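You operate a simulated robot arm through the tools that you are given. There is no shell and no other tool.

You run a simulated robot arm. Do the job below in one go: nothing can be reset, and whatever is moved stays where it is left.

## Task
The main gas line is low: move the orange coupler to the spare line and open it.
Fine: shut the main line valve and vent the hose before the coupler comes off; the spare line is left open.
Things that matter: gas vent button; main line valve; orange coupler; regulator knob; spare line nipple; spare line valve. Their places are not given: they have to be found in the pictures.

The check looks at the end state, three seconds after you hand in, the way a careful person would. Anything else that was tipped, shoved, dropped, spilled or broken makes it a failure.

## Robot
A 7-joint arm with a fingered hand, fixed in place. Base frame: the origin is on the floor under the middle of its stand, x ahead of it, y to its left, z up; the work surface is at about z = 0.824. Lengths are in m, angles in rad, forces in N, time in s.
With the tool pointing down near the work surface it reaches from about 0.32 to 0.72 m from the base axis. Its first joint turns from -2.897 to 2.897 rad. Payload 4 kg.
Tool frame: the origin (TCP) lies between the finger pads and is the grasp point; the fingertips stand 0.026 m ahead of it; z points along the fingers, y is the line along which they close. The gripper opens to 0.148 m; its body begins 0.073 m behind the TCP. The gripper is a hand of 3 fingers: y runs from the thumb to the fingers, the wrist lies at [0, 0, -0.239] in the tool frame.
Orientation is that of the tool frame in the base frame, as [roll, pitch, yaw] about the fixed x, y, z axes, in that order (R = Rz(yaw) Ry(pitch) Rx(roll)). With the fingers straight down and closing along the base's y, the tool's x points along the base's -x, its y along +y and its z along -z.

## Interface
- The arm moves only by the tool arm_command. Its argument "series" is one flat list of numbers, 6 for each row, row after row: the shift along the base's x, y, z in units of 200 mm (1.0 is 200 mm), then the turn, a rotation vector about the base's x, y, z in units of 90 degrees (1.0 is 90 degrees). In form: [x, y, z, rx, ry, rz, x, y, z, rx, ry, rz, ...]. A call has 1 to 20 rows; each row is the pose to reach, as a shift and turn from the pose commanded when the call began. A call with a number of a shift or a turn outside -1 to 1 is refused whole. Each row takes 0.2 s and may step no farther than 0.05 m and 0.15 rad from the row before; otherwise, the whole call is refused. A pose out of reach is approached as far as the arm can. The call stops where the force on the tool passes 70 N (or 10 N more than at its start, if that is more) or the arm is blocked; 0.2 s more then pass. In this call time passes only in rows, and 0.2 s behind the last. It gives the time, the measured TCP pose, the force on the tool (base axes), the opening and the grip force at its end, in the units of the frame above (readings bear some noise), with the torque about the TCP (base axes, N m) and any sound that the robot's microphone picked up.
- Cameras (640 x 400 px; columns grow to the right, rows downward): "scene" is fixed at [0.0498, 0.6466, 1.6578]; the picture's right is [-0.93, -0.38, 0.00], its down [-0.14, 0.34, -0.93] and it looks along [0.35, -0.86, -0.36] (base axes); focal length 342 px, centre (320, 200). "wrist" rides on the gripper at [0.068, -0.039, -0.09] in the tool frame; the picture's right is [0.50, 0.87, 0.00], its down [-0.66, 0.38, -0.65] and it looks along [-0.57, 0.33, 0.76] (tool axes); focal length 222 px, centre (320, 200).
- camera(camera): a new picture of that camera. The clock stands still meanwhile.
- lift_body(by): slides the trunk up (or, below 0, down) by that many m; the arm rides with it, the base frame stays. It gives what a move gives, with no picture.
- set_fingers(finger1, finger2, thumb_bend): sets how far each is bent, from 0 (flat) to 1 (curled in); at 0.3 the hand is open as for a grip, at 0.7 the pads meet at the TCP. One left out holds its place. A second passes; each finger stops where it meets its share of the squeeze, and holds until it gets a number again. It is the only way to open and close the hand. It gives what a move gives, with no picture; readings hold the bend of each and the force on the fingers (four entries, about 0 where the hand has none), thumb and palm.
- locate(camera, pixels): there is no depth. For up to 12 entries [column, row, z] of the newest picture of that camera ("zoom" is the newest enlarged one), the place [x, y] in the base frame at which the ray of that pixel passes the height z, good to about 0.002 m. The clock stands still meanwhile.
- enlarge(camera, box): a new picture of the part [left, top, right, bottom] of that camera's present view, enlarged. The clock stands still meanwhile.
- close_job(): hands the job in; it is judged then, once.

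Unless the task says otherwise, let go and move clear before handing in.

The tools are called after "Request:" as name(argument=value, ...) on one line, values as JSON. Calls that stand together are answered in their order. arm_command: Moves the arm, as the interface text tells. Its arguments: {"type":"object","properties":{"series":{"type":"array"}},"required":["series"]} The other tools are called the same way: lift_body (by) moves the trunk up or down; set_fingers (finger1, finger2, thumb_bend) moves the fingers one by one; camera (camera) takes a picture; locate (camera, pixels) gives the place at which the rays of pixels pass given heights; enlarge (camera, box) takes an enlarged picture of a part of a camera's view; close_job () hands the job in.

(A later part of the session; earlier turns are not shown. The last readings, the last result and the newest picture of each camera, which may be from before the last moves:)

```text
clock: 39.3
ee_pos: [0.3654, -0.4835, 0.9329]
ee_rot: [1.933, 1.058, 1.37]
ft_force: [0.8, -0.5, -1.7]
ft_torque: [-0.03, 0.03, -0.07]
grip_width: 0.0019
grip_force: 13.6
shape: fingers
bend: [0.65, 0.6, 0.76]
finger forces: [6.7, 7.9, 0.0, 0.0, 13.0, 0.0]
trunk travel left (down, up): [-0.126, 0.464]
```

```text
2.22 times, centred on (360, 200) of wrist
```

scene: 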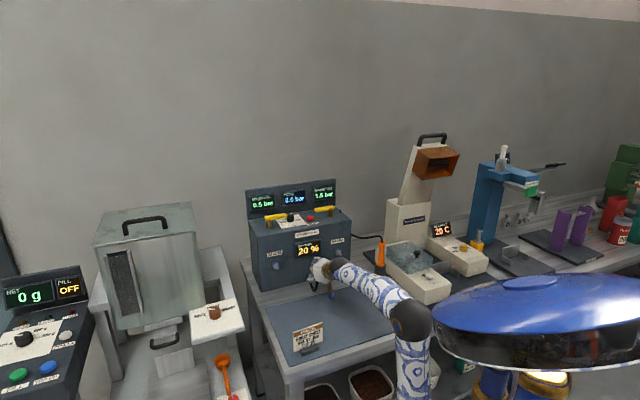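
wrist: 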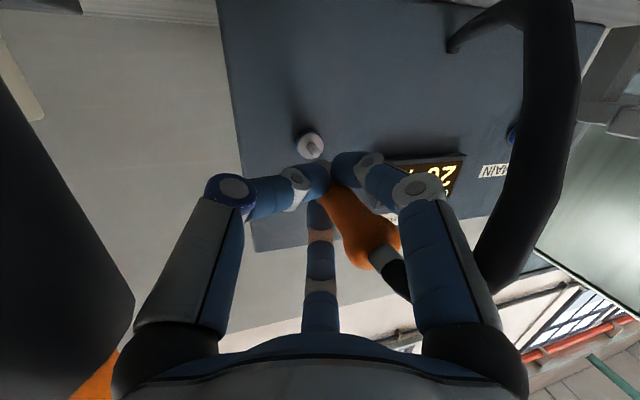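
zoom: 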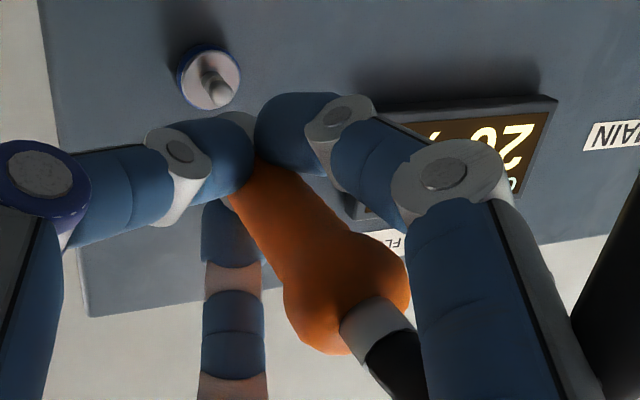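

Comparing vanishing points, the coupler's hose end is yawed about 5–6° to the left of the nipple axis. Turning my hand further that way would bring the wrist against the neighbouring stand. The thumb (0.76) has pushed the coupler off-centre, so I'll back the thumb off slightly and let the fingers follow to re-centre it.

Request:
set_fingers(thumb_bend=0.72)

Request:
enlarge(camera="scene", box=[328, 245, 364, 281])

Request:
enlarge(camera="wrist", box=[270, 110, 450, 290])

```text
clock: 40.3
ee_pos: [0.3635, -0.4838, 0.9332]
ee_rot: [1.933, 1.057, 1.368]
ft_force: [-0.2, -0.2, -1.0]
ft_torque: [0.01, 0.03, 0.0]
grip_width: 0.0027
grip_force: 10.4
shape: fingers
bend: [0.66, 0.61, 0.71]
finger forces: [8.0, 6.8, 0.1, 0.0, 6.0, 0.0]
trunk travel left (down, up): [-0.126, 0.464]
```

```text
11.11 times, centred on (346, 263) of scene
```

zoom: 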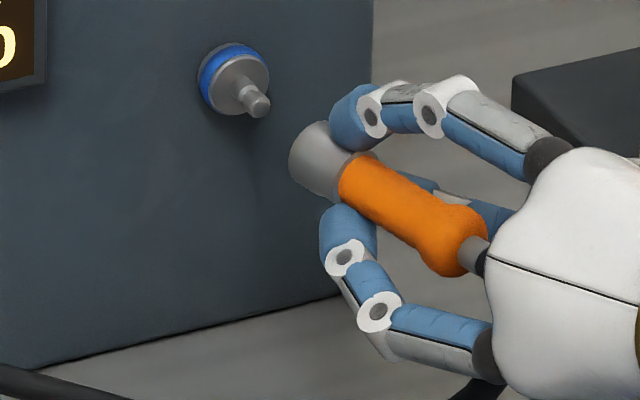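

```text
2.22 times, centred on (360, 200) of wrist
```

zoom: 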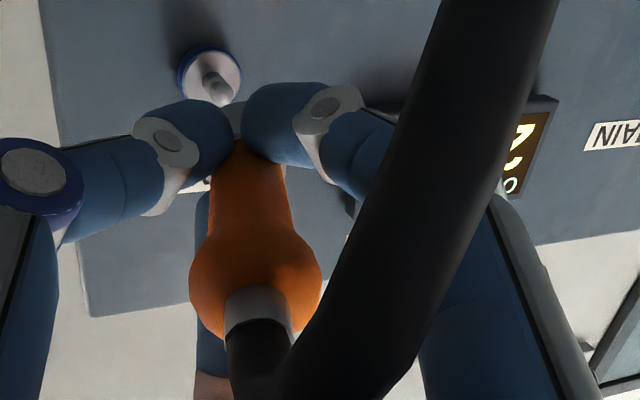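

The thumb change swung the coupler nicely into line with the hand axis; triangulation gives a bearing of about 151°, the same as the hand, and level within 1°. So I can turn the hand back about 15°, which also clears the stand. First I'll pin down where the nose is.

Request:
locate(camera="scene", pixels=[[344.9, 259.4, 0.93], [344.9, 259.4, 0.935], [344.9, 259.4, 0.94], [344.9, 259.4, 0.945], [358, 266.4, 0.93], [358, 266.4, 0.935], [358, 266.4, 0.94], [358, 266.4, 0.945]])

Request:
locate(camera="wrist", pixels=[[330.7, 231.5, 0.925], [330.7, 231.5, 0.93], [330.7, 231.5, 0.935], [330.7, 231.5, 0.94], [330.7, 231.5, 0.945], [328.5, 177.5, 0.93], [328.5, 177.5, 0.935], [328.5, 177.5, 0.94], [328.5, 177.5, 0.945], [324, 162, 0.935], [324, 162, 0.94], [324, 162, 0.945]])

```text
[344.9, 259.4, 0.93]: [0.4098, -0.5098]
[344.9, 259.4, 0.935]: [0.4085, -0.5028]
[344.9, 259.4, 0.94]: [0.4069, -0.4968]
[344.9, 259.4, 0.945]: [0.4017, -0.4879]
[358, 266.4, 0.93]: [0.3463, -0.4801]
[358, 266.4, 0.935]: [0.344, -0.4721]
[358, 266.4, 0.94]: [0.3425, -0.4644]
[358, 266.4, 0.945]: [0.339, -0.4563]
```

```text
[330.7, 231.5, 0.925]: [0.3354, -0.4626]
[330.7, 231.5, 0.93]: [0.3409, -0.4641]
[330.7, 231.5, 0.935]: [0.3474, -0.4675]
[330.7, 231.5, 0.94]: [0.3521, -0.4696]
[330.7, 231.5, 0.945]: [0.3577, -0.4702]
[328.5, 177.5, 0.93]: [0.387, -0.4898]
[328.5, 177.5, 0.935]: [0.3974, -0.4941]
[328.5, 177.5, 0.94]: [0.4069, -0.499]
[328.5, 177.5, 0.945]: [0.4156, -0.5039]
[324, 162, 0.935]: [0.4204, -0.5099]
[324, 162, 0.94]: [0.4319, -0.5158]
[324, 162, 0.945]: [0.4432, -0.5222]
```

The coupler nose is at about (0.411,-0.5055,0.933) and its bulge at (0.346,-0.4695,0.9355). I'll yaw the hand back 15° while shifting so the nose sits 50 mm in front of the spare nipple on its axis.

Request:
arm_command(series=[0.016, 0.0125, 0.006, 0, 0, -0.057, 0.032, 0.025, 0.012, 0, 0, -0.114, 0.0485, 0.0375, 0.0175, 0, 0, -0.171])

Request:
enlarge(camera="scene", box=[328, 240, 364, 276])

Request:
camera(camera="wrist")

```text
clock: 41.1
ee_pos: [0.3747, -0.478, 0.9364]
ee_rot: [1.933, 1.056, 1.1]
ft_force: [0.7, 0.0, -1.0]
ft_torque: [0.0, 0.03, -0.01]
grip_width: 0.0028
grip_force: 10.5
shape: fingers
bend: [0.66, 0.61, 0.71]
finger forces: [7.7, 6.7, 0.0, 0.0, 5.8, 0.0]
trunk travel left (down, up): [-0.126, 0.464]
```

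```text
11.11 times, centred on (346, 258) of scene
```

zoom: 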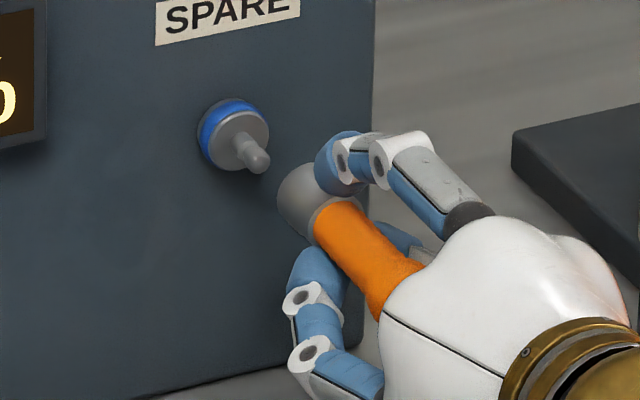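

```text
taken
```

wrist: 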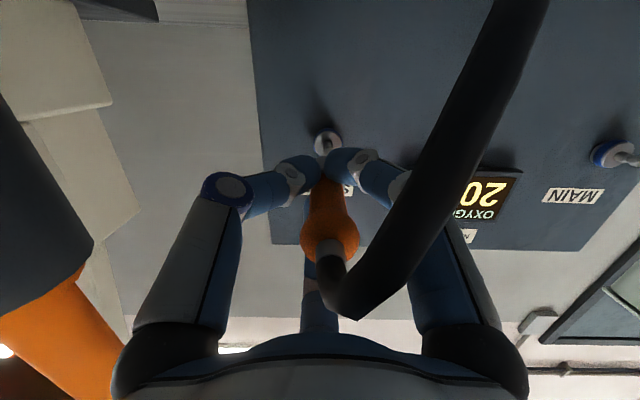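

The coupler, now at wrist (330,237) to (328,185), lines up with the spare nipple at (327,143) within a pixel or two. In the scene it looks about 1 px high. I'll triangulate both once more to settle the height.

Request:
enlarge(camera="wrist", box=[280, 110, 380, 190])

Request:
locate(camera="scene", pixels=[[347, 259.7, 0.93], [347, 259.7, 0.935], [347, 259.7, 0.94], [347, 259.7, 0.945], [338.9, 252.4, 0.93], [338.9, 252.4, 0.935], [338.9, 252.4, 0.94]])

```text
5.00 times, centred on (330, 150) of wrist
```

zoom: 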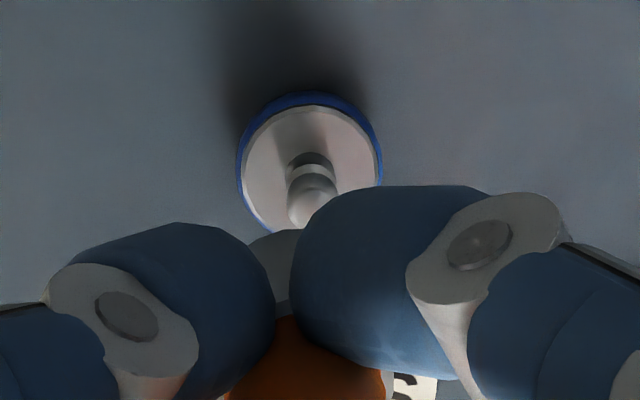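

```text
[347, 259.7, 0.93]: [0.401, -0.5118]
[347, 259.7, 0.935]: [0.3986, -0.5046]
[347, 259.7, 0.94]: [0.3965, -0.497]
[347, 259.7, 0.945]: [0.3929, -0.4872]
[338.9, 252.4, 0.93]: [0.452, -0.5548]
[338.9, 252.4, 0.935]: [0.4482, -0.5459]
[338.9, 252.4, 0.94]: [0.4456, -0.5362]
```

The nipple disc is at wrist (328,143.4) and the coupler is centred within about 2 mm. I'll move in 30 mm along the normal with a 2 mm correction down and sideways, stopping just before the tip enters.

Request:
arm_command(series=[0.038, -0.0325, -0.003, 0, 0, 0, 0.076, -0.065, -0.007, 0, 0, 0, 0.1145, -0.0975, -0.01, 0, 0, 0])

Request:
enlarge(camera="scene", box=[328, 240, 364, 276])

Request:
camera(camera="wrist")

```text
clock: 41.9
ee_pos: [0.3992, -0.4974, 0.9354]
ee_rot: [1.929, 1.056, 1.099]
ft_force: [0.5, 0.6, -2.0]
ft_torque: [0.0, 0.01, 0.0]
grip_width: 0.0028
grip_force: 10.2
shape: fingers
bend: [0.71, 0.61, 0.71]
finger forces: [7.5, 6.8, 0.0, 0.0, 5.7, 0.0]
trunk travel left (down, up): [-0.126, 0.464]
```

```text
11.11 times, centred on (346, 258) of scene
```

zoom: 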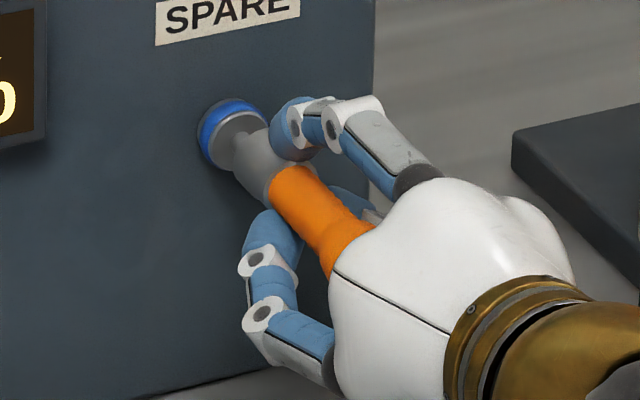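

```text
taken
```

wrist: 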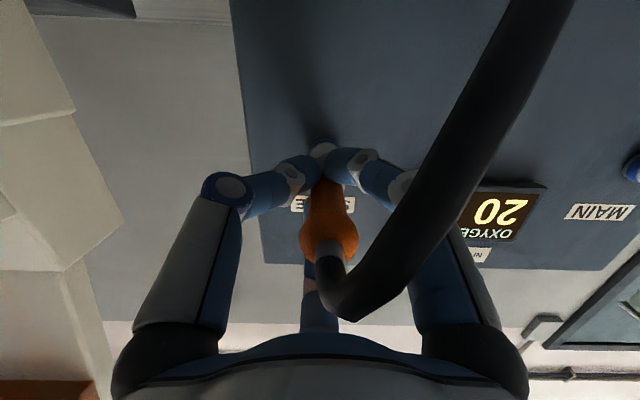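

Alignment is very good: in the scene zoom the collar at (250,147) is right over the nipple's axis. I'll push on slowly along the normal and listen for a click.

Request:
arm_command(series=[0.02, -0.0195, 0, 0, 0, 0, 0.04, -0.039, 0, 0, 0, 0, 0.06, -0.0585, 0, 0, 0, 0, 0.08, -0.078, 0, 0, 0, 0, 0.1, -0.0976, 0, 0, 0, 0])

Request:
enlarge(camera="scene", box=[328, 240, 364, 276])

Request:
camera(camera="wrist")

```text
clock: 43.1
ee_pos: [0.4153, -0.5141, 0.9371]
ee_rot: [1.927, 1.057, 1.094]
ft_force: [-25.0, 25.0, -6.4]
ft_torque: [0.09, 0.01, -0.03]
grip_width: 0.0018
grip_force: 20.8
shape: fingers
bend: [0.72, 0.62, 0.67]
finger forces: [13.2, 13.0, 0.0, 0.1, 15.0, 0.0]
trunk travel left (down, up): [-0.126, 0.464]
```

```text
11.11 times, centred on (346, 258) of scene
```

zoom: 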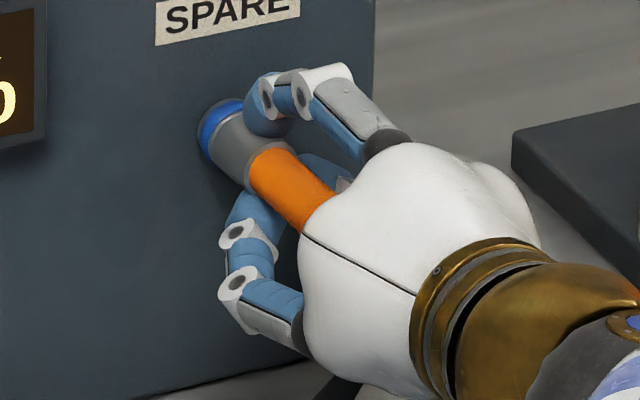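

```text
taken
```

wrist: 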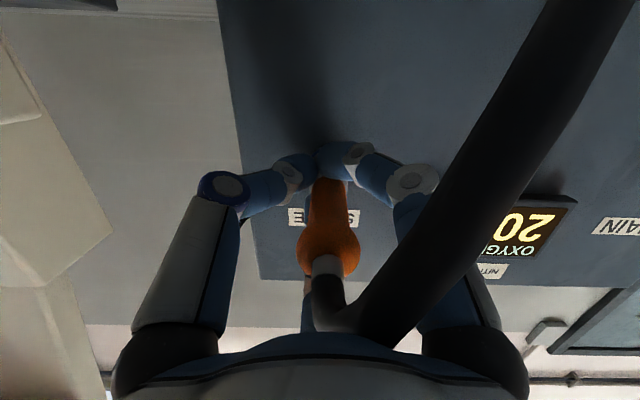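

The collar now meets the blue ring and resists with 35 N. I heard no click yet, so I'll push a few millimetres more to make sure it is fully seated.

Request:
arm_command(series=[0.007, -0.007, 0, 0, 0, 0, 0.014, -0.0135, 0, 0, 0, 0, 0.014, -0.0135, 0, 0, 0, 0])

Request:
enlarge(camera="scene", box=[330, 238, 358, 266])

```text
clock: 43.9
ee_pos: [0.4186, -0.5174, 0.935]
ee_rot: [1.927, 1.059, 1.094]
ft_force: [-16.4, 14.3, 0.8]
ft_torque: [-0.11, -0.13, -0.04]
grip_width: 0.0008
grip_force: 16.2
shape: fingers
bend: [0.73, 0.61, 0.68]
finger forces: [10.9, 13.9, 0.1, 0.0, 6.7, 0.0]
trunk travel left (down, up): [-0.126, 0.464]
```

```text
14.29 times, centred on (344, 252) of scene
```

zoom: 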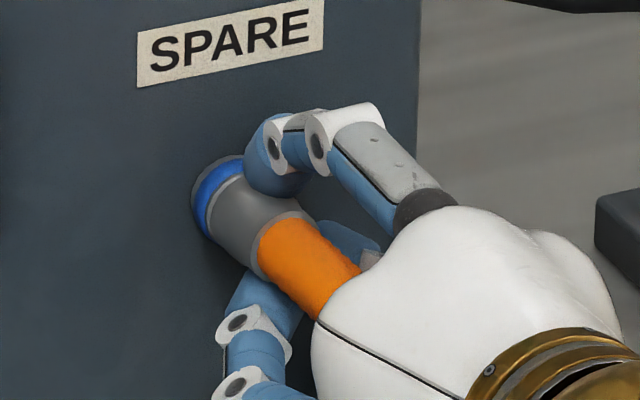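

The reaction dropped to 22 N while the hand advanced about 5 mm, and the collar now sits flush on the blue ring. I'll ease the fingers open slightly and check that the coupler stays put by itself.

Request:
set_fingers(finger1=0.58, finger2=0.54, thumb_bend=0.58)

Request:
enlarge(camera="scene", box=[330, 238, 358, 266])

Request:
camera(camera="wrist")

```text
clock: 44.9
ee_pos: [0.4208, -0.5195, 0.9337]
ee_rot: [1.932, 1.056, 1.1]
ft_force: [-0.5, -0.3, 0.2]
ft_torque: [-0.02, 0.01, -0.01]
grip_width: 0.0387
grip_force: 0.0
shape: fingers
bend: [0.57, 0.54, 0.57]
finger forces: [0.0, 0.1, 0.0, 0.0, 0.1, 0.0]
trunk travel left (down, up): [-0.126, 0.464]
```

```text
14.29 times, centred on (344, 252) of scene
```

zoom: 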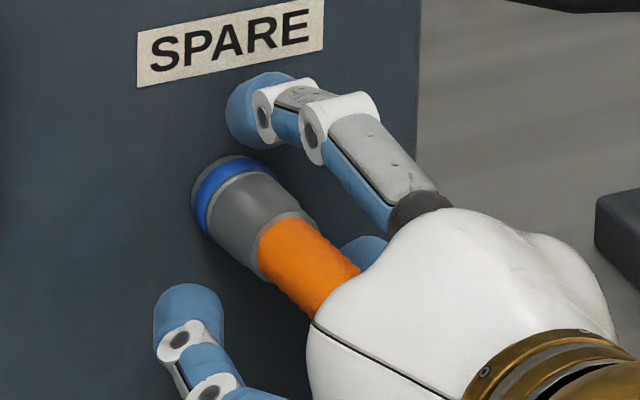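

```text
taken
```

wrist: 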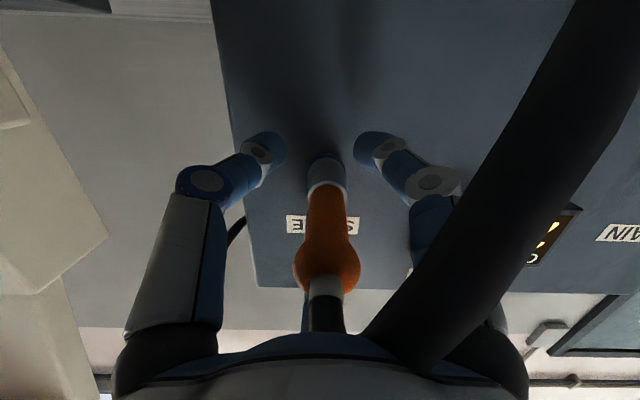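

The coupler stays on the spare nipple with all finger forces at zero. I'll back straight out along the normal, opening a bit more once there is room.

Request:
arm_command(series=[-0.05, 0.049, 0, 0, 0, 0, -0.1075, 0.1046, 0, 0, 0, 0])

Request:
set_fingers(finger1=0.42, finger2=0.42, thumb_bend=0.42)

Request:
enlarge(camera="scene", box=[325, 235, 375, 285])

Request:
camera(camera="wrist")

```text
clock: 45.5
ee_pos: [0.3992, -0.4978, 0.9346]
ee_rot: [1.933, 1.057, 1.099]
ft_force: [0.4, -0.3, -0.8]
ft_torque: [0.0, -0.01, 0.0]
grip_width: 0.0387
grip_force: 0.1
shape: fingers
bend: [0.57, 0.54, 0.57]
finger forces: [0.1, 0.0, 0.0, 0.0, 0.1, 0.0]
trunk travel left (down, up): [-0.126, 0.464]
```

```text
clock: 46.5
ee_pos: [0.3992, -0.4963, 0.9351]
ee_rot: [1.932, 1.056, 1.1]
ft_force: [0.2, -0.1, 0.3]
ft_torque: [0.01, 0.02, 0.0]
grip_width: 0.0877
grip_force: 0.0
shape: fingers
bend: [0.42, 0.42, 0.42]
finger forces: [0.1, 0.0, 0.0, 0.0, 0.0, 0.0]
trunk travel left (down, up): [-0.126, 0.464]
```

```text
8.00 times, centred on (350, 260) of scene
```

zoom: 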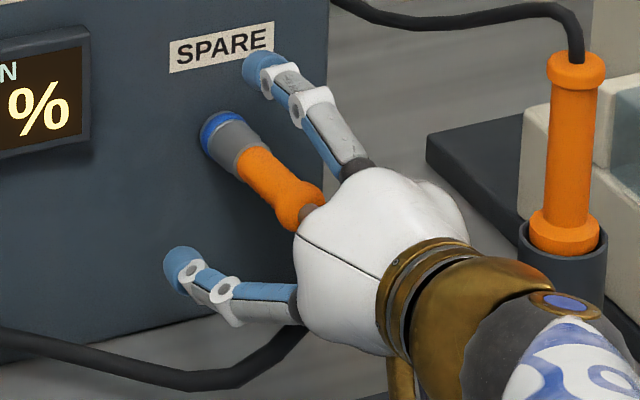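

```text
taken
```

wrist: 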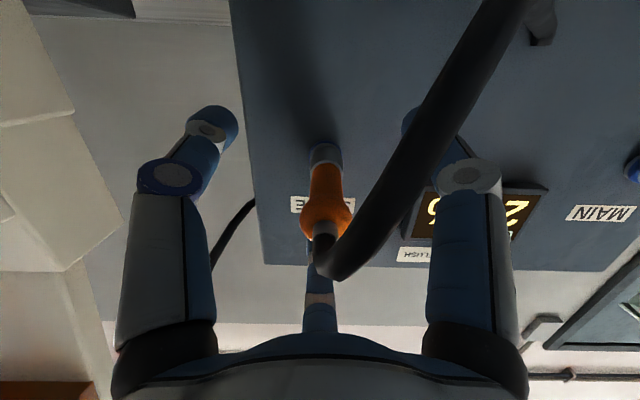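

The coupler is clearly seated on SPARE and the hand is free. I'll retreat outward and gradually up, letting the coupler and hose pass out through the gap under the fingers.

Request:
arm_command(series=[-0.0717, 0.0697, 0.02, 0, 0, 0, -0.1434, 0.1394, 0.06, 0, 0, 0, -0.215, 0.209, 0.13, 0, 0, 0, -0.287, 0.279, 0.22, 0, 0, 0, -0.358, 0.3485, 0.32, 0, 0, 0])

Request:
camera(camera="scene")

Request:
camera(camera="wrist")

```text
clock: 47.7
ee_pos: [0.3277, -0.4236, 0.9994]
ee_rot: [1.931, 1.056, 1.101]
ft_force: [-0.3, -0.2, -1.0]
ft_torque: [0.03, 0.04, 0.01]
grip_width: 0.088
grip_force: 0.0
shape: fingers
bend: [0.42, 0.42, 0.42]
finger forces: [0.1, 0.0, 0.1, 0.1, 0.0, 0.1]
trunk travel left (down, up): [-0.126, 0.464]
```

```text
taken
```

scene: 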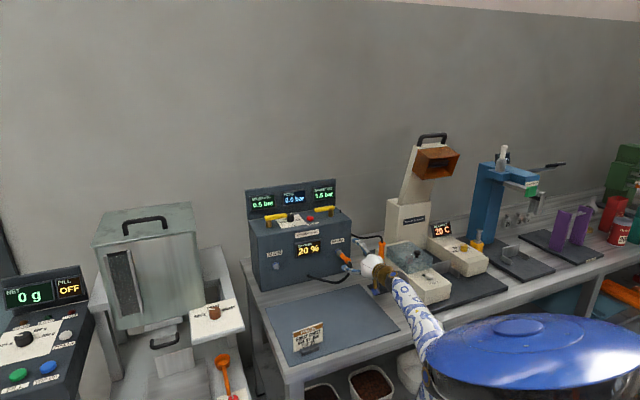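

```text
taken
```

wrist: 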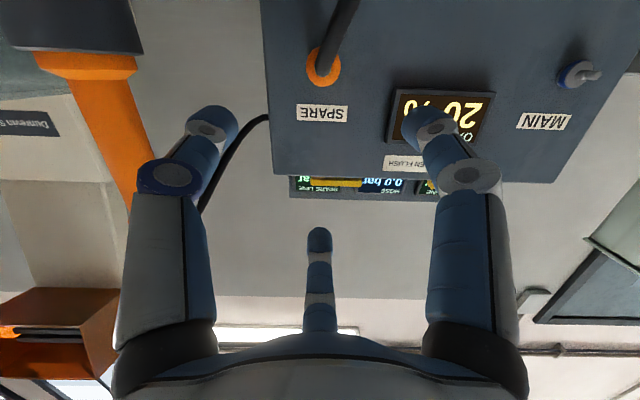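

The coupler is on SPARE and the hand is clear. Next is the spare lever, which must swing from lying across to pointing outward, so I need to hook it from behind with one extended finger. I'll raise the trunk first for reach above the panel.

Request:
lift_body(by=0.3)

Request:
arm_command(series=[0, 0, 0, 0.055, 0.055, 0, 0, 0, 0, 0.11, 0.11, 0, 0, 0, 0, 0.165, 0.165, 0, 0, 0, 0, 0.22, 0.22, 0, 0, 0, 0, 0.276, 0.274, 0])

Request:
camera(camera="scene")

```text
clock: 50.7
ee_pos: [0.3285, -0.4242, 1.2991]
ee_rot: [1.932, 1.055, 1.099]
ft_force: [0.2, 0.5, 0.7]
ft_torque: [-0.02, 0.01, -0.02]
grip_width: 0.088
grip_force: 0.1
shape: fingers
bend: [0.42, 0.42, 0.42]
finger forces: [0.0, 0.0, 0.1, 0.0, 0.0, 0.1]
trunk travel left (down, up): [-0.426, 0.164]
```

```text
clock: 51.9
ee_pos: [0.3268, -0.4241, 1.3001]
ee_rot: [2.674, 0.697, 1.691]
ft_force: [-0.3, 0.2, -0.4]
ft_torque: [0.0, 0.02, 0.0]
grip_width: 0.0882
grip_force: 0.1
shape: fingers
bend: [0.42, 0.42, 0.42]
finger forces: [0.0, 0.1, 0.0, 0.1, 0.0, 0.0]
trunk travel left (down, up): [-0.426, 0.164]
```

```text
taken
```

scene: 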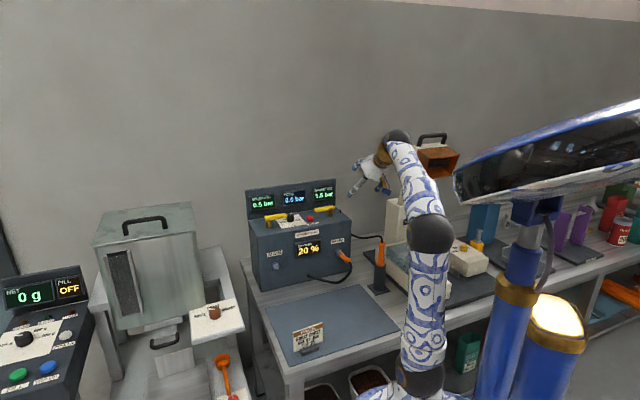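

The arm is up and clear. Now I'll roll the hand so finger 1 points to the underside, and set that finger extended with the others curled.

Request:
arm_command(series=[0, 0, 0, -0.043, 0.043, 0.057, 0, 0, 0, -0.086, 0.086, 0.114, 0, 0, 0, -0.129, 0.129, 0.171, 0, 0, 0, -0.172, 0.172, 0.228, 0, 0, 0, -0.215, 0.215, 0.285, 0, 0, 0, -0.258, 0.258, 0.342, 0, 0, 0, -0.301, 0.301, 0.4, 0, 0, 0, -0.344, 0.343, 0.456])

Request:
set_fingers(finger1=0.5, finger2=1.0, thumb_bend=1.0)

Request:
camera(camera="wrist")

Request:
enlarge(camera="scene", box=[330, 130, 420, 220])

```text
clock: 53.7
ee_pos: [0.3287, -0.4243, 1.2991]
ee_rot: [-2.62, 0.641, 3.083]
ft_force: [-0.8, -0.7, -0.5]
ft_torque: [-0.04, 0.02, -0.02]
grip_width: 0.0881
grip_force: 0.2
shape: fingers
bend: [0.42, 0.42, 0.42]
finger forces: [0.0, 0.1, 0.0, 0.1, 0.1, 0.0]
trunk travel left (down, up): [-0.426, 0.164]
```

```text
clock: 54.7
ee_pos: [0.3284, -0.4257, 1.2995]
ee_rot: [-2.621, 0.644, 3.078]
ft_force: [0.1, -0.4, -0.3]
ft_torque: [-0.02, 0.0, 0.03]
grip_width: 0.0354
grip_force: 0.1
shape: fingers
bend: [0.5, 0.95, 0.91]
finger forces: [0.1, 0.0, 0.0, 0.1, 0.1, 0.0]
trunk travel left (down, up): [-0.426, 0.164]
```

```text
taken
```

wrist: 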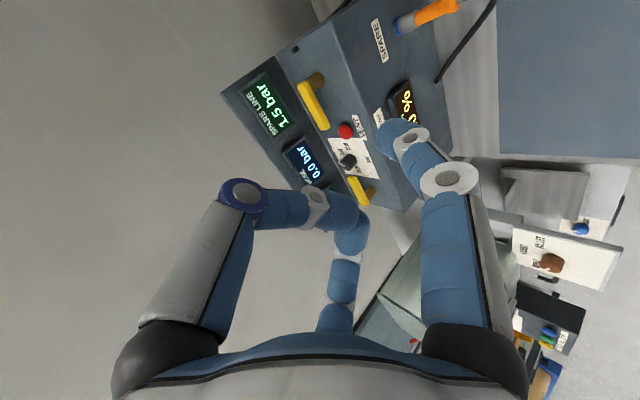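

```text
4.44 times, centred on (375, 175) of scene
```

zoom: 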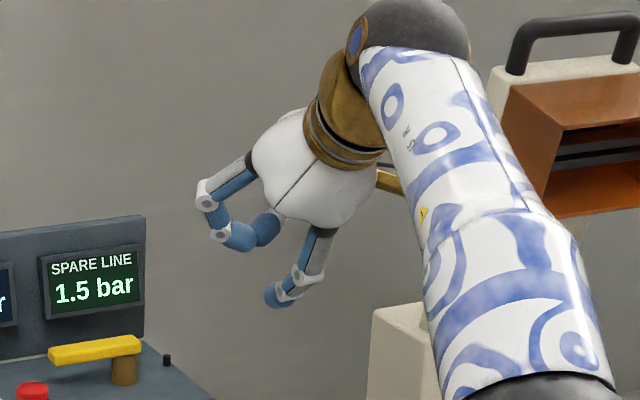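

The bottom finger lies too flat for hooking behind the lever; a finger on the top side curls downward and makes a better hook. I'll roll the hand back, raise the trunk further, and steepen the hand to about 22° from vertical with finger 2 as the hook.

Request:
arm_command(series=[0, 0, 0, 0.043, -0.043, -0.057, 0, 0, 0, 0.086, -0.086, -0.114, 0, 0, 0, 0.129, -0.129, -0.171, 0, 0, 0, 0.172, -0.172, -0.228, 0, 0, 0, 0.215, -0.215, -0.285, 0, 0, 0, 0.258, -0.258, -0.342, 0, 0, 0, 0.301, -0.301, -0.4, 0, 0, 0, 0.344, -0.343, -0.456])

Request:
lift_body(by=0.155)

Request:
set_fingers(finger1=1.0, finger2=0.42, thumb_bend=1.0)

```text
clock: 56.5
ee_pos: [0.329, -0.424, 1.3009]
ee_rot: [2.701, 0.673, 1.707]
ft_force: [-0.1, 0.1, 0.6]
ft_torque: [0.02, -0.01, 0.01]
grip_width: 0.0357
grip_force: 0.1
shape: fingers
bend: [0.5, 0.95, 0.91]
finger forces: [0.1, 0.1, 0.1, 0.0, 0.0, 0.0]
trunk travel left (down, up): [-0.426, 0.164]
```

```text
clock: 58.3
ee_pos: [0.3276, -0.4236, 1.456]
ee_rot: [2.703, 0.676, 1.712]
ft_force: [-0.6, 0.0, -0.6]
ft_torque: [0.03, -0.01, 0.02]
grip_width: 0.0354
grip_force: 0.0
shape: fingers
bend: [0.5, 0.95, 0.91]
finger forces: [0.0, 0.1, 0.0, 0.0, 0.0, 0.0]
trunk travel left (down, up): [-0.581, 0.009]
```

```text
clock: 59.3
ee_pos: [0.3291, -0.4231, 1.4564]
ee_rot: [2.704, 0.675, 1.711]
ft_force: [-0.7, -0.2, -0.4]
ft_torque: [0.0, 0.02, -0.03]
grip_width: 0.027
grip_force: 0.0
shape: fingers
bend: [0.92, 0.42, 1.0]
finger forces: [0.0, 0.1, 0.0, 0.1, 0.0, 0.0]
trunk travel left (down, up): [-0.581, 0.009]
```

The hook finger is set at 0.42 with the other two curled. I'll steepen the hand and bring it above the panel front near the spare lever, still high.

Request:
arm_command(series=[0.1, -0.045, -0.16, 0.03, 0.03, 0, 0.21, -0.095, -0.33, 0.06, 0.06, 0, 0.32, -0.145, -0.5, 0.09, 0.09, 0, 0.43, -0.195, -0.66, 0.12, 0.12, 0, 0.54, -0.245, -0.82, 0.15, 0.15, 0, 0.66, -0.2935, -0.98, 0.181, 0.18, 0])

Request:
enlarge(camera="scene", box=[270, 140, 390, 250])

Request:
camera(camera="wrist")

```text
clock: 60.7
ee_pos: [0.4616, -0.4849, 1.2569]
ee_rot: [2.954, 0.336, 1.834]
ft_force: [0.7, 0.3, 0.8]
ft_torque: [0.0, -0.01, 0.0]
grip_width: 0.0263
grip_force: 0.1
shape: fingers
bend: [0.92, 0.42, 1.0]
finger forces: [0.0, 0.0, 0.0, 0.1, 0.0, 0.0]
trunk travel left (down, up): [-0.581, 0.009]
```

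```text
3.64 times, centred on (330, 195) of scene
```

zoom: 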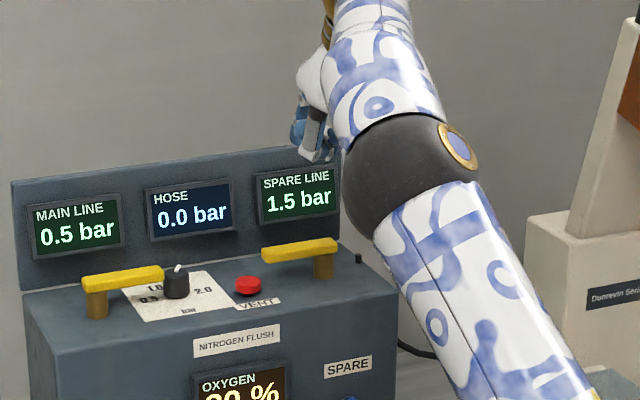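

```text
taken
```

wrist: 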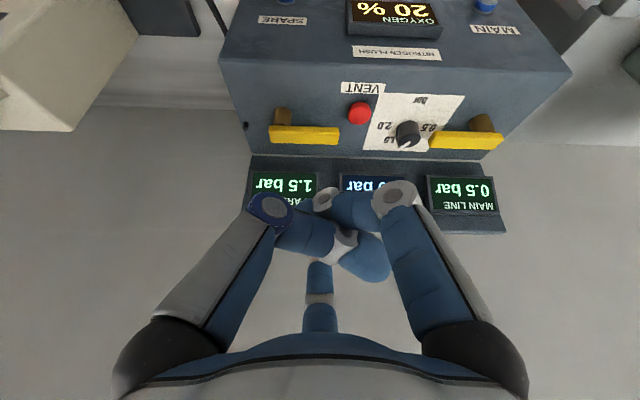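

The hand is at φ=22° over the front, and the wrist view shows the spare lever at (304,135), vent at (360,113). I'll straddle the handle with finger 2 behind and the other two in front, so I'll open the fingers to suit and move over the lever, still above it.

Request:
set_fingers(finger1=0.6, finger2=0.5, thumb_bend=0.6)

Request:
arm_command(series=[0.105, -0.1025, -0.1, 0.01, 0.01, 0, 0.21, -0.205, -0.2, 0.02, 0.02, 0, 0.315, -0.308, -0.3, 0.03, 0.03, 0, 0.4195, -0.4105, -0.4, 0.0394, 0.0392, 0])

Request:
camera(camera="wrist")

Request:
enlarge(camera="scene", box=[280, 160, 370, 240])

```text
clock: 61.7
ee_pos: [0.4617, -0.4847, 1.2577]
ee_rot: [2.956, 0.336, 1.833]
ft_force: [0.1, -0.3, -0.6]
ft_torque: [-0.01, -0.02, -0.01]
grip_width: 0.0289
grip_force: 0.1
shape: fingers
bend: [0.6, 0.5, 0.6]
finger forces: [0.0, 0.0, 0.1, 0.1, 0.0, 0.0]
trunk travel left (down, up): [-0.581, 0.009]
```

```text
clock: 62.7
ee_pos: [0.4968, -0.5154, 1.1865]
ee_rot: [2.991, 0.274, 1.847]
ft_force: [-0.5, 0.1, 0.1]
ft_torque: [-0.02, 0.01, 0.03]
grip_width: 0.0292
grip_force: 0.1
shape: fingers
bend: [0.6, 0.5, 0.6]
finger forces: [0.0, 0.0, 0.0, 0.1, 0.0, 0.0]
out of reach, approached as far as the arm can: row 2, 3, 4
trunk travel left (down, up): [-0.581, 0.009]
```

```text
taken
```

wrist: 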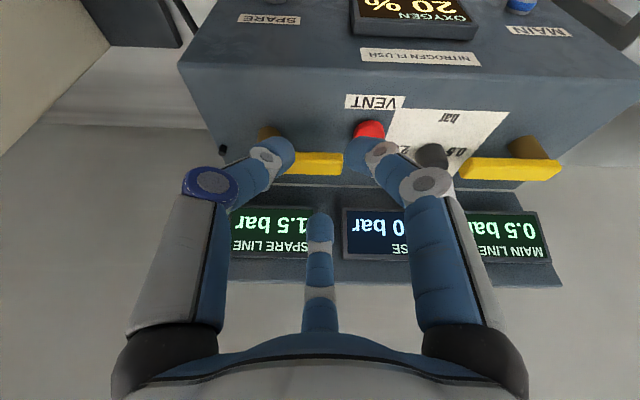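

```text
5.00 times, centred on (325, 200) of scene
```

zoom: 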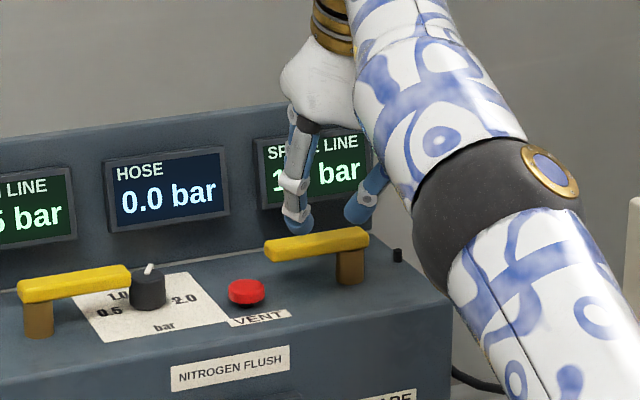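

At this steep angle the arm stops short (reach about 0.72), so hooking from behind isn't practical. The lever turned with only about 3.5 N, so I can press a closed fingertip on top of the handle and drag it round by friction, then finish by pushing from the side. I'll go back to a 39° tilt and close the hand.

Request:
arm_command(series=[-0.04, 0.04, 0.06, -0.055, -0.055, 0, -0.08, 0.08, 0.12, -0.11, -0.11, 0, -0.1075, 0.1045, 0.15, -0.1654, -0.1645, 0])

Request:
set_fingers(finger1=0.7, finger2=0.7, thumb_bend=0.7)

Request:
camera(camera="wrist")

```text
clock: 63.5
ee_pos: [0.4737, -0.493, 1.2164]
ee_rot: [2.789, 0.578, 1.762]
ft_force: [1.0, 0.2, -0.1]
ft_torque: [0.04, 0.0, 0.02]
grip_width: 0.029
grip_force: 0.1
shape: fingers
bend: [0.6, 0.5, 0.6]
finger forces: [0.0, 0.0, 0.0, 0.0, 0.0, 0.1]
trunk travel left (down, up): [-0.581, 0.009]
```

```text
clock: 64.5
ee_pos: [0.4744, -0.4935, 1.2158]
ee_rot: [2.79, 0.577, 1.761]
ft_force: [1.2, -0.3, -0.1]
ft_torque: [0.01, 0.01, -0.01]
grip_width: 0.0001
grip_force: 0.0
shape: fingers
bend: [0.69, 0.69, 0.7]
finger forces: [0.0, 0.0, 0.0, 0.0, 0.0, 0.0]
trunk travel left (down, up): [-0.581, 0.009]
```

```text
taken
```

wrist: 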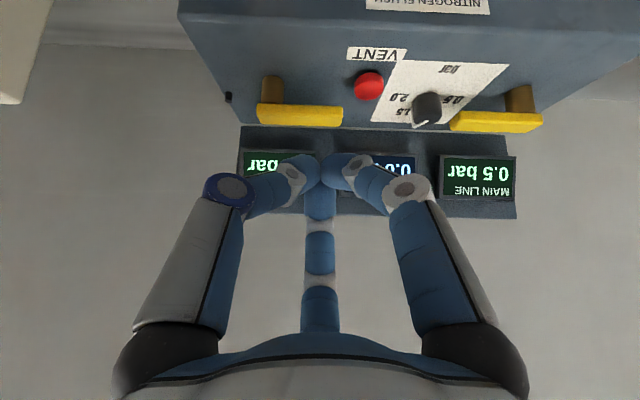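

The spare lever is clearly visible at wrist (258–342, 105–127), with the vent button at (369,86). I'll zoom in and locate the handle corners.

Request:
enlarge(camera="wrist", box=[220, 60, 400, 160])

Request:
locate(camera="zoom", pixels=[[135, 190, 1.101], [425, 200, 1.101], [140, 240, 1.101], [420, 245, 1.101], [190, 90, 1.067], [490, 100, 1.087]])

```text
3.56 times, centred on (310, 110) of wrist
```

zoom: 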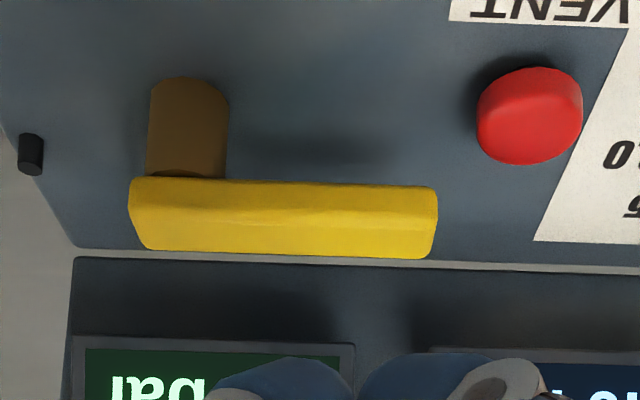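

```text
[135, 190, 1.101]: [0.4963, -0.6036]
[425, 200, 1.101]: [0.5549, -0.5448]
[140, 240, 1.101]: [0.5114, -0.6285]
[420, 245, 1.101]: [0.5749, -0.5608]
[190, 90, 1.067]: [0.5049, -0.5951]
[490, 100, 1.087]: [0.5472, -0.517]
```

The handle top spans roughly t 0.249–0.351, d -0.069 to -0.094, with the pivot near (t 0.331, d -0.080). I'll hover the closed fingertip above the handle near its free end, about 62 mm from the pivot.

Request:
arm_command(series=[0.133, -0.111, -0.07, 0, 0, 0, 0.266, -0.222, -0.16, 0, 0, 0, 0.398, -0.332, -0.28, 0, 0, 0])

Request:
enlarge(camera="wrist", box=[210, 60, 430, 200])

Request:
enlarge(camera="scene", box=[290, 180, 350, 230])

```text
clock: 65.3
ee_pos: [0.5527, -0.5582, 1.1598]
ee_rot: [2.789, 0.577, 1.761]
ft_force: [0.2, 0.9, 0.4]
ft_torque: [-0.02, -0.03, -0.02]
grip_width: 0.0001
grip_force: 0.0
shape: fingers
bend: [0.69, 0.69, 0.7]
finger forces: [0.0, 0.0, 0.0, 0.1, 0.1, 0.0]
trunk travel left (down, up): [-0.581, 0.009]
```

```text
2.86 times, centred on (320, 130) of wrist
```

zoom: 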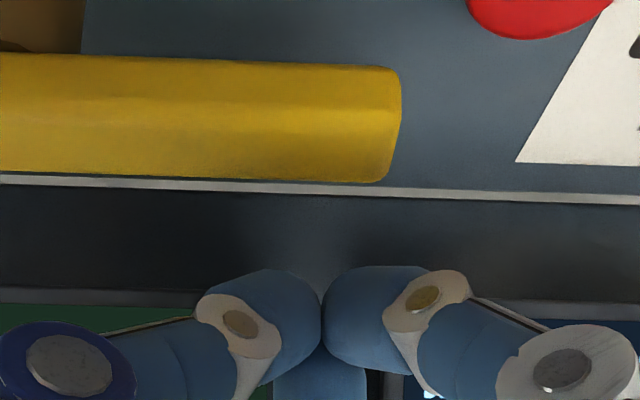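

```text
8.00 times, centred on (320, 205) of scene
```

zoom: 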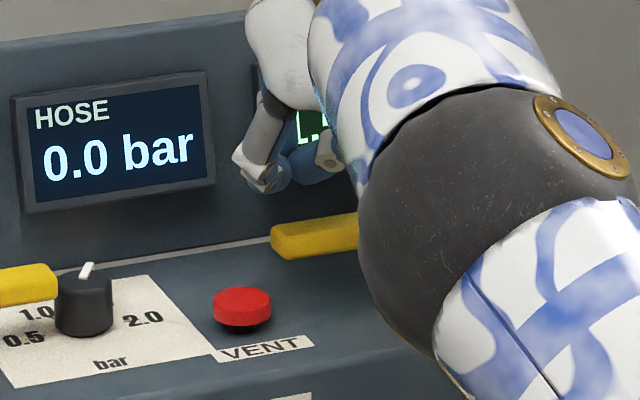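

The fingertip hovers over the handle near its free end. I'll descend gently until it presses on the handle's top with a modest force.

Request:
arm_command(series=[0, 0, -0.07, 0, 0, 0, 0, 0, -0.12, 0, 0, 0, 0, 0, -0.145, 0, 0, 0, 0, 0, -0.16, 0, 0, 0])

Request:
camera(camera="wrist")

```text
clock: 66.3
ee_pos: [0.5534, -0.5577, 1.1291]
ee_rot: [2.79, 0.577, 1.761]
ft_force: [2.7, -0.7, 9.2]
ft_torque: [-0.06, 0.12, 0.02]
grip_width: 0.0
grip_force: 5.9
shape: fingers
bend: [0.69, 0.69, 0.71]
finger forces: [0.0, 0.0, 0.0, 0.1, 11.9, 0.0]
trunk travel left (down, up): [-0.581, 0.009]
```

```text
taken
```

wrist: 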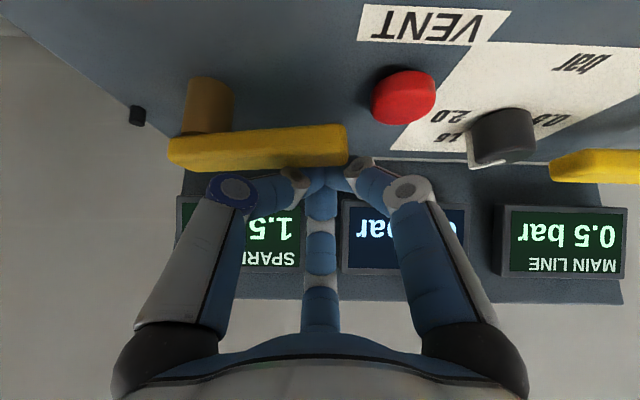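

The thumb is pressing the handle at about 12 N. In the view, its tip at (310,178) sits at the handle's top rear edge, which is ideal. I'll drag outward along the arc a short way.

Request:
arm_command(series=[-0.018, 0.018, -0.008, 0, 0, 0, -0.036, 0.036, -0.012, 0, 0, 0, -0.06, 0.06, -0.015, 0, 0, 0, -0.085, 0.082, -0.015, 0, 0, 0])

Request:
camera(camera="wrist")

Request:
enlarge(camera="scene", box=[290, 180, 350, 230])

```text
clock: 67.3
ee_pos: [0.5341, -0.544, 1.1261]
ee_rot: [2.789, 0.577, 1.759]
ft_force: [-0.2, -5.6, 19.2]
ft_torque: [-0.17, 0.34, 0.07]
grip_width: 0.0001
grip_force: 9.6
shape: fingers
bend: [0.69, 0.69, 0.72]
finger forces: [0.1, 0.0, 0.1, 0.1, 19.2, 0.0]
trunk travel left (down, up): [-0.581, 0.009]
```

```text
taken
```

wrist: 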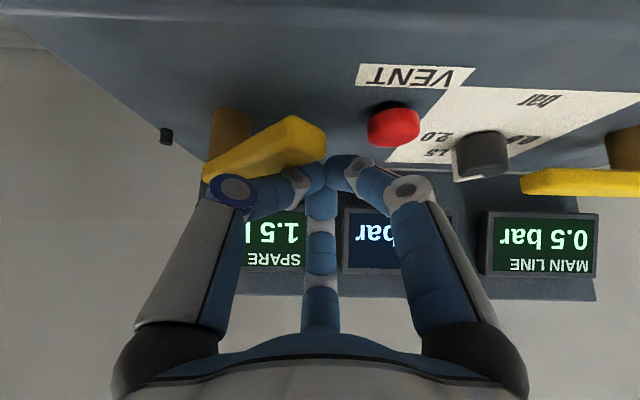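

```text
8.00 times, centred on (320, 205) of scene
```

zoom: 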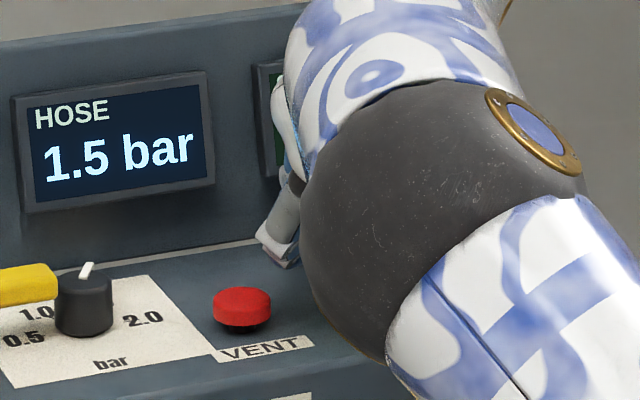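

The handle has swung partway and HOSE now reads 1.5 bar, so the spare line is opening through the coupler. I'll keep dragging along the arc to open it fully.

Request:
arm_command(series=[-0.035, 0.01, 0, 0, 0, 0, -0.069, 0.018, 0, 0, 0, 0, -0.1234, 0.023, 0, 0, 0, 0, -0.1771, 0.0173, 0, 0, 0, 0])

Request:
camera(camera="wrist")

Request:
enlarge(camera="scene", box=[270, 180, 360, 250])

```text
clock: 68.3
ee_pos: [0.5006, -0.5382, 1.1228]
ee_rot: [2.793, 0.572, 1.763]
ft_force: [1.0, 0.9, 2.7]
ft_torque: [-0.01, 0.09, -0.01]
grip_width: 0.0
grip_force: 1.4
shape: fingers
bend: [0.69, 0.69, 0.71]
finger forces: [0.0, 0.1, 0.0, 0.0, 3.8, 0.1]
trunk travel left (down, up): [-0.581, 0.009]
```

```text
taken
```

wrist: 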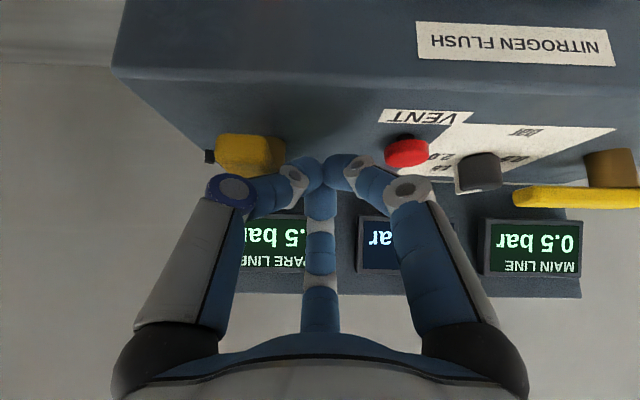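

```text
5.71 times, centred on (315, 215) of scene
```

zoom: 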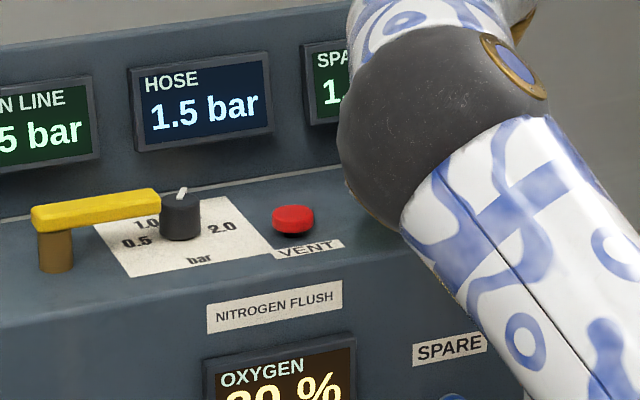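

The spare handle now points nearly straight out at wrist (250,155), with HOSE at 1.5 bar. I'll push gently sideways to bring it to its open stop.

Request:
arm_command(series=[-0.025, -0.022, 0, 0, 0, 0, -0.05, -0.045, 0, 0, 0, 0, -0.075, -0.068, 0, 0, 0, 0])

Request:
camera(camera="wrist")

```text
clock: 69.1
ee_pos: [0.4864, -0.5505, 1.1247]
ee_rot: [2.788, 0.578, 1.763]
ft_force: [11.4, 10.2, 10.3]
ft_torque: [0.04, -0.03, 0.01]
grip_width: 0.0002
grip_force: 11.1
shape: fingers
bend: [0.68, 0.68, 0.74]
finger forces: [0.0, 0.0, 0.1, 0.0, 22.0, 0.1]
trunk travel left (down, up): [-0.581, 0.009]
```

```text
taken
```

wrist: 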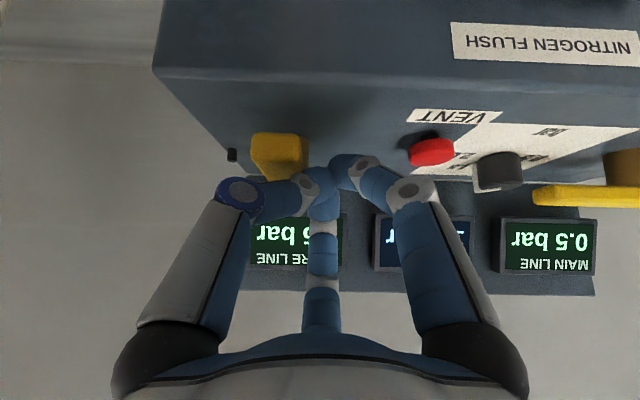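

The resistance rose to 18 N with the handle pointing straight out, its end face at wrist (278,150), so it appears to be at its stop. I'll press a touch more to confirm, then back off to the left and lift away.

Request:
arm_command(series=[-0.012, -0.012, 0, 0, 0, 0, -0.022, -0.022, 0, 0, 0, 0])

Request:
arm_command(series=[0.06, 0.06, 0.01, 0, 0, 0, 0.1, 0.1, 0.1, 0, 0, 0, 0.1, 0.1, 0.25, 0, 0, 0, 0.05, 0.15, 0.4, 0, 0, 0, -0.05, 0.25, 0.5, 0, 0, 0, -0.15, 0.35, 0.55, 0, 0, 0])

Request:
camera(camera="wrist")

Request:
camera(camera="scene")

```text
clock: 69.7
ee_pos: [0.4832, -0.5538, 1.1239]
ee_rot: [2.789, 0.578, 1.764]
ft_force: [10.7, 12.5, 15.5]
ft_torque: [0.02, -0.15, 0.05]
grip_width: 0.0
grip_force: 14.2
shape: fingers
bend: [0.67, 0.67, 0.76]
finger forces: [0.1, 0.0, 0.0, 0.0, 28.1, 0.0]
trunk travel left (down, up): [-0.581, 0.009]
```

```text
clock: 71.1
ee_pos: [0.4518, -0.488, 1.2339]
ee_rot: [2.791, 0.576, 1.762]
ft_force: [-0.5, 0.2, -0.4]
ft_torque: [0.01, -0.05, 0.05]
grip_width: 0.0
grip_force: 0.0
shape: fingers
bend: [0.69, 0.69, 0.7]
finger forces: [0.0, 0.1, 0.0, 0.0, 0.0, 0.0]
trunk travel left (down, up): [-0.581, 0.009]
```

```text
taken
```

wrist: 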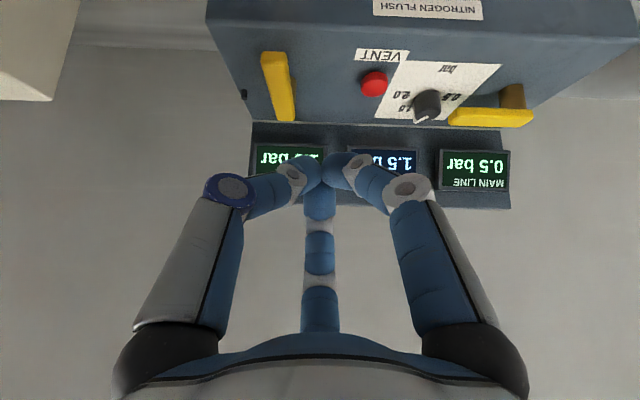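

```text
taken
```

scene: 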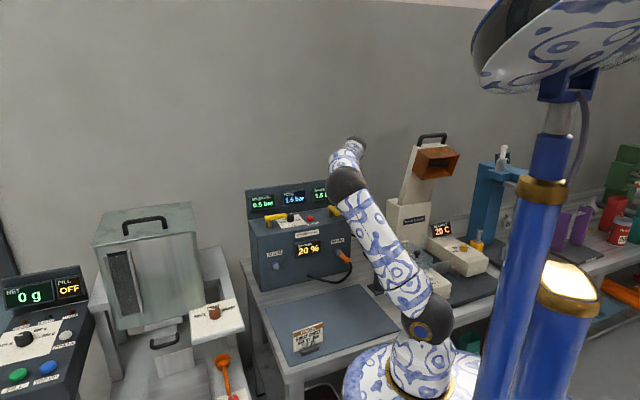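

The spare handle now points straight out at wrist (278,85), and HOSE reads 1.5 bar. I'll retreat well clear of the panel and then check everything.

Request:
arm_command(series=[-0.12, 0.1, 0.05, 0, 0, 0, -0.24, 0.2, 0.1, 0, 0, 0, -0.36, 0.3, 0.15, 0, 0, 0, -0.48, 0.4, 0.2, 0, 0, 0, -0.6, 0.5, 0.25, 0, 0, 0])

Request:
camera(camera="scene")

Request:
enlarge(camera="scene", box=[230, 170, 390, 300])

Request:
camera(camera="wrist")

```text
clock: 72.3
ee_pos: [0.3336, -0.3873, 1.2816]
ee_rot: [2.792, 0.575, 1.763]
ft_force: [-0.3, 0.1, 0.8]
ft_torque: [0.0, -0.03, -0.02]
grip_width: 0.0
grip_force: 0.0
shape: fingers
bend: [0.69, 0.69, 0.7]
finger forces: [0.0, 0.1, 0.0, 0.0, 0.0, 0.0]
trunk travel left (down, up): [-0.581, 0.009]
```

```text
taken
```

scene: 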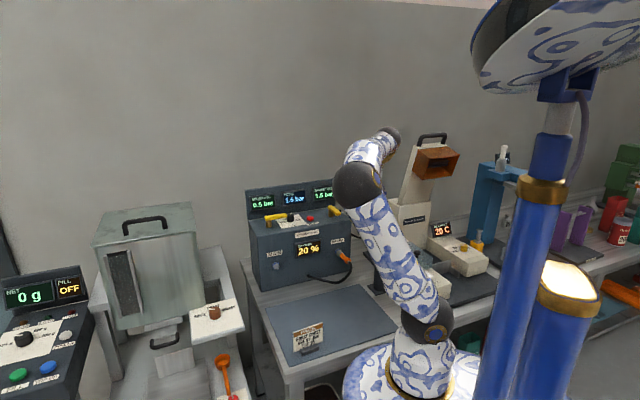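

```text
3.08 times, centred on (310, 235) of scene
```

zoom: 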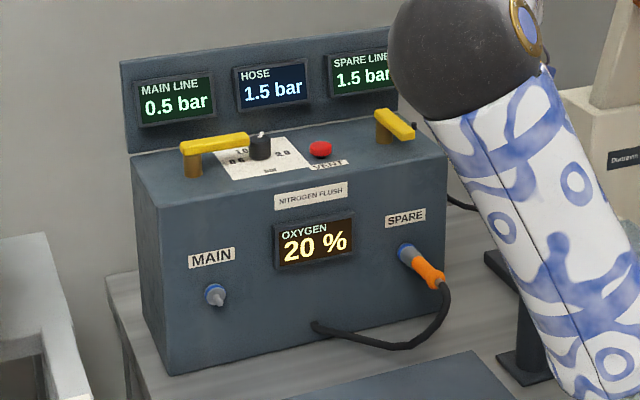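

```text
taken
```

wrist: 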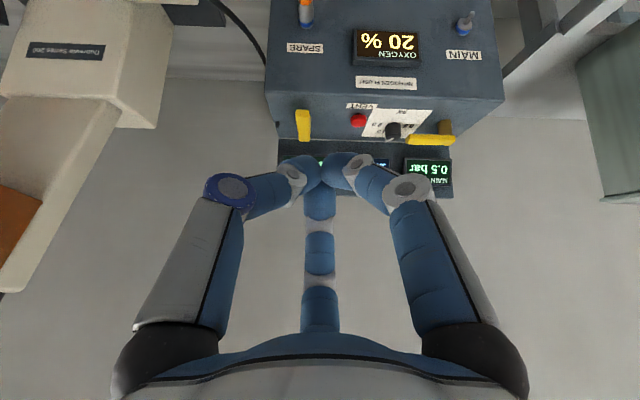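

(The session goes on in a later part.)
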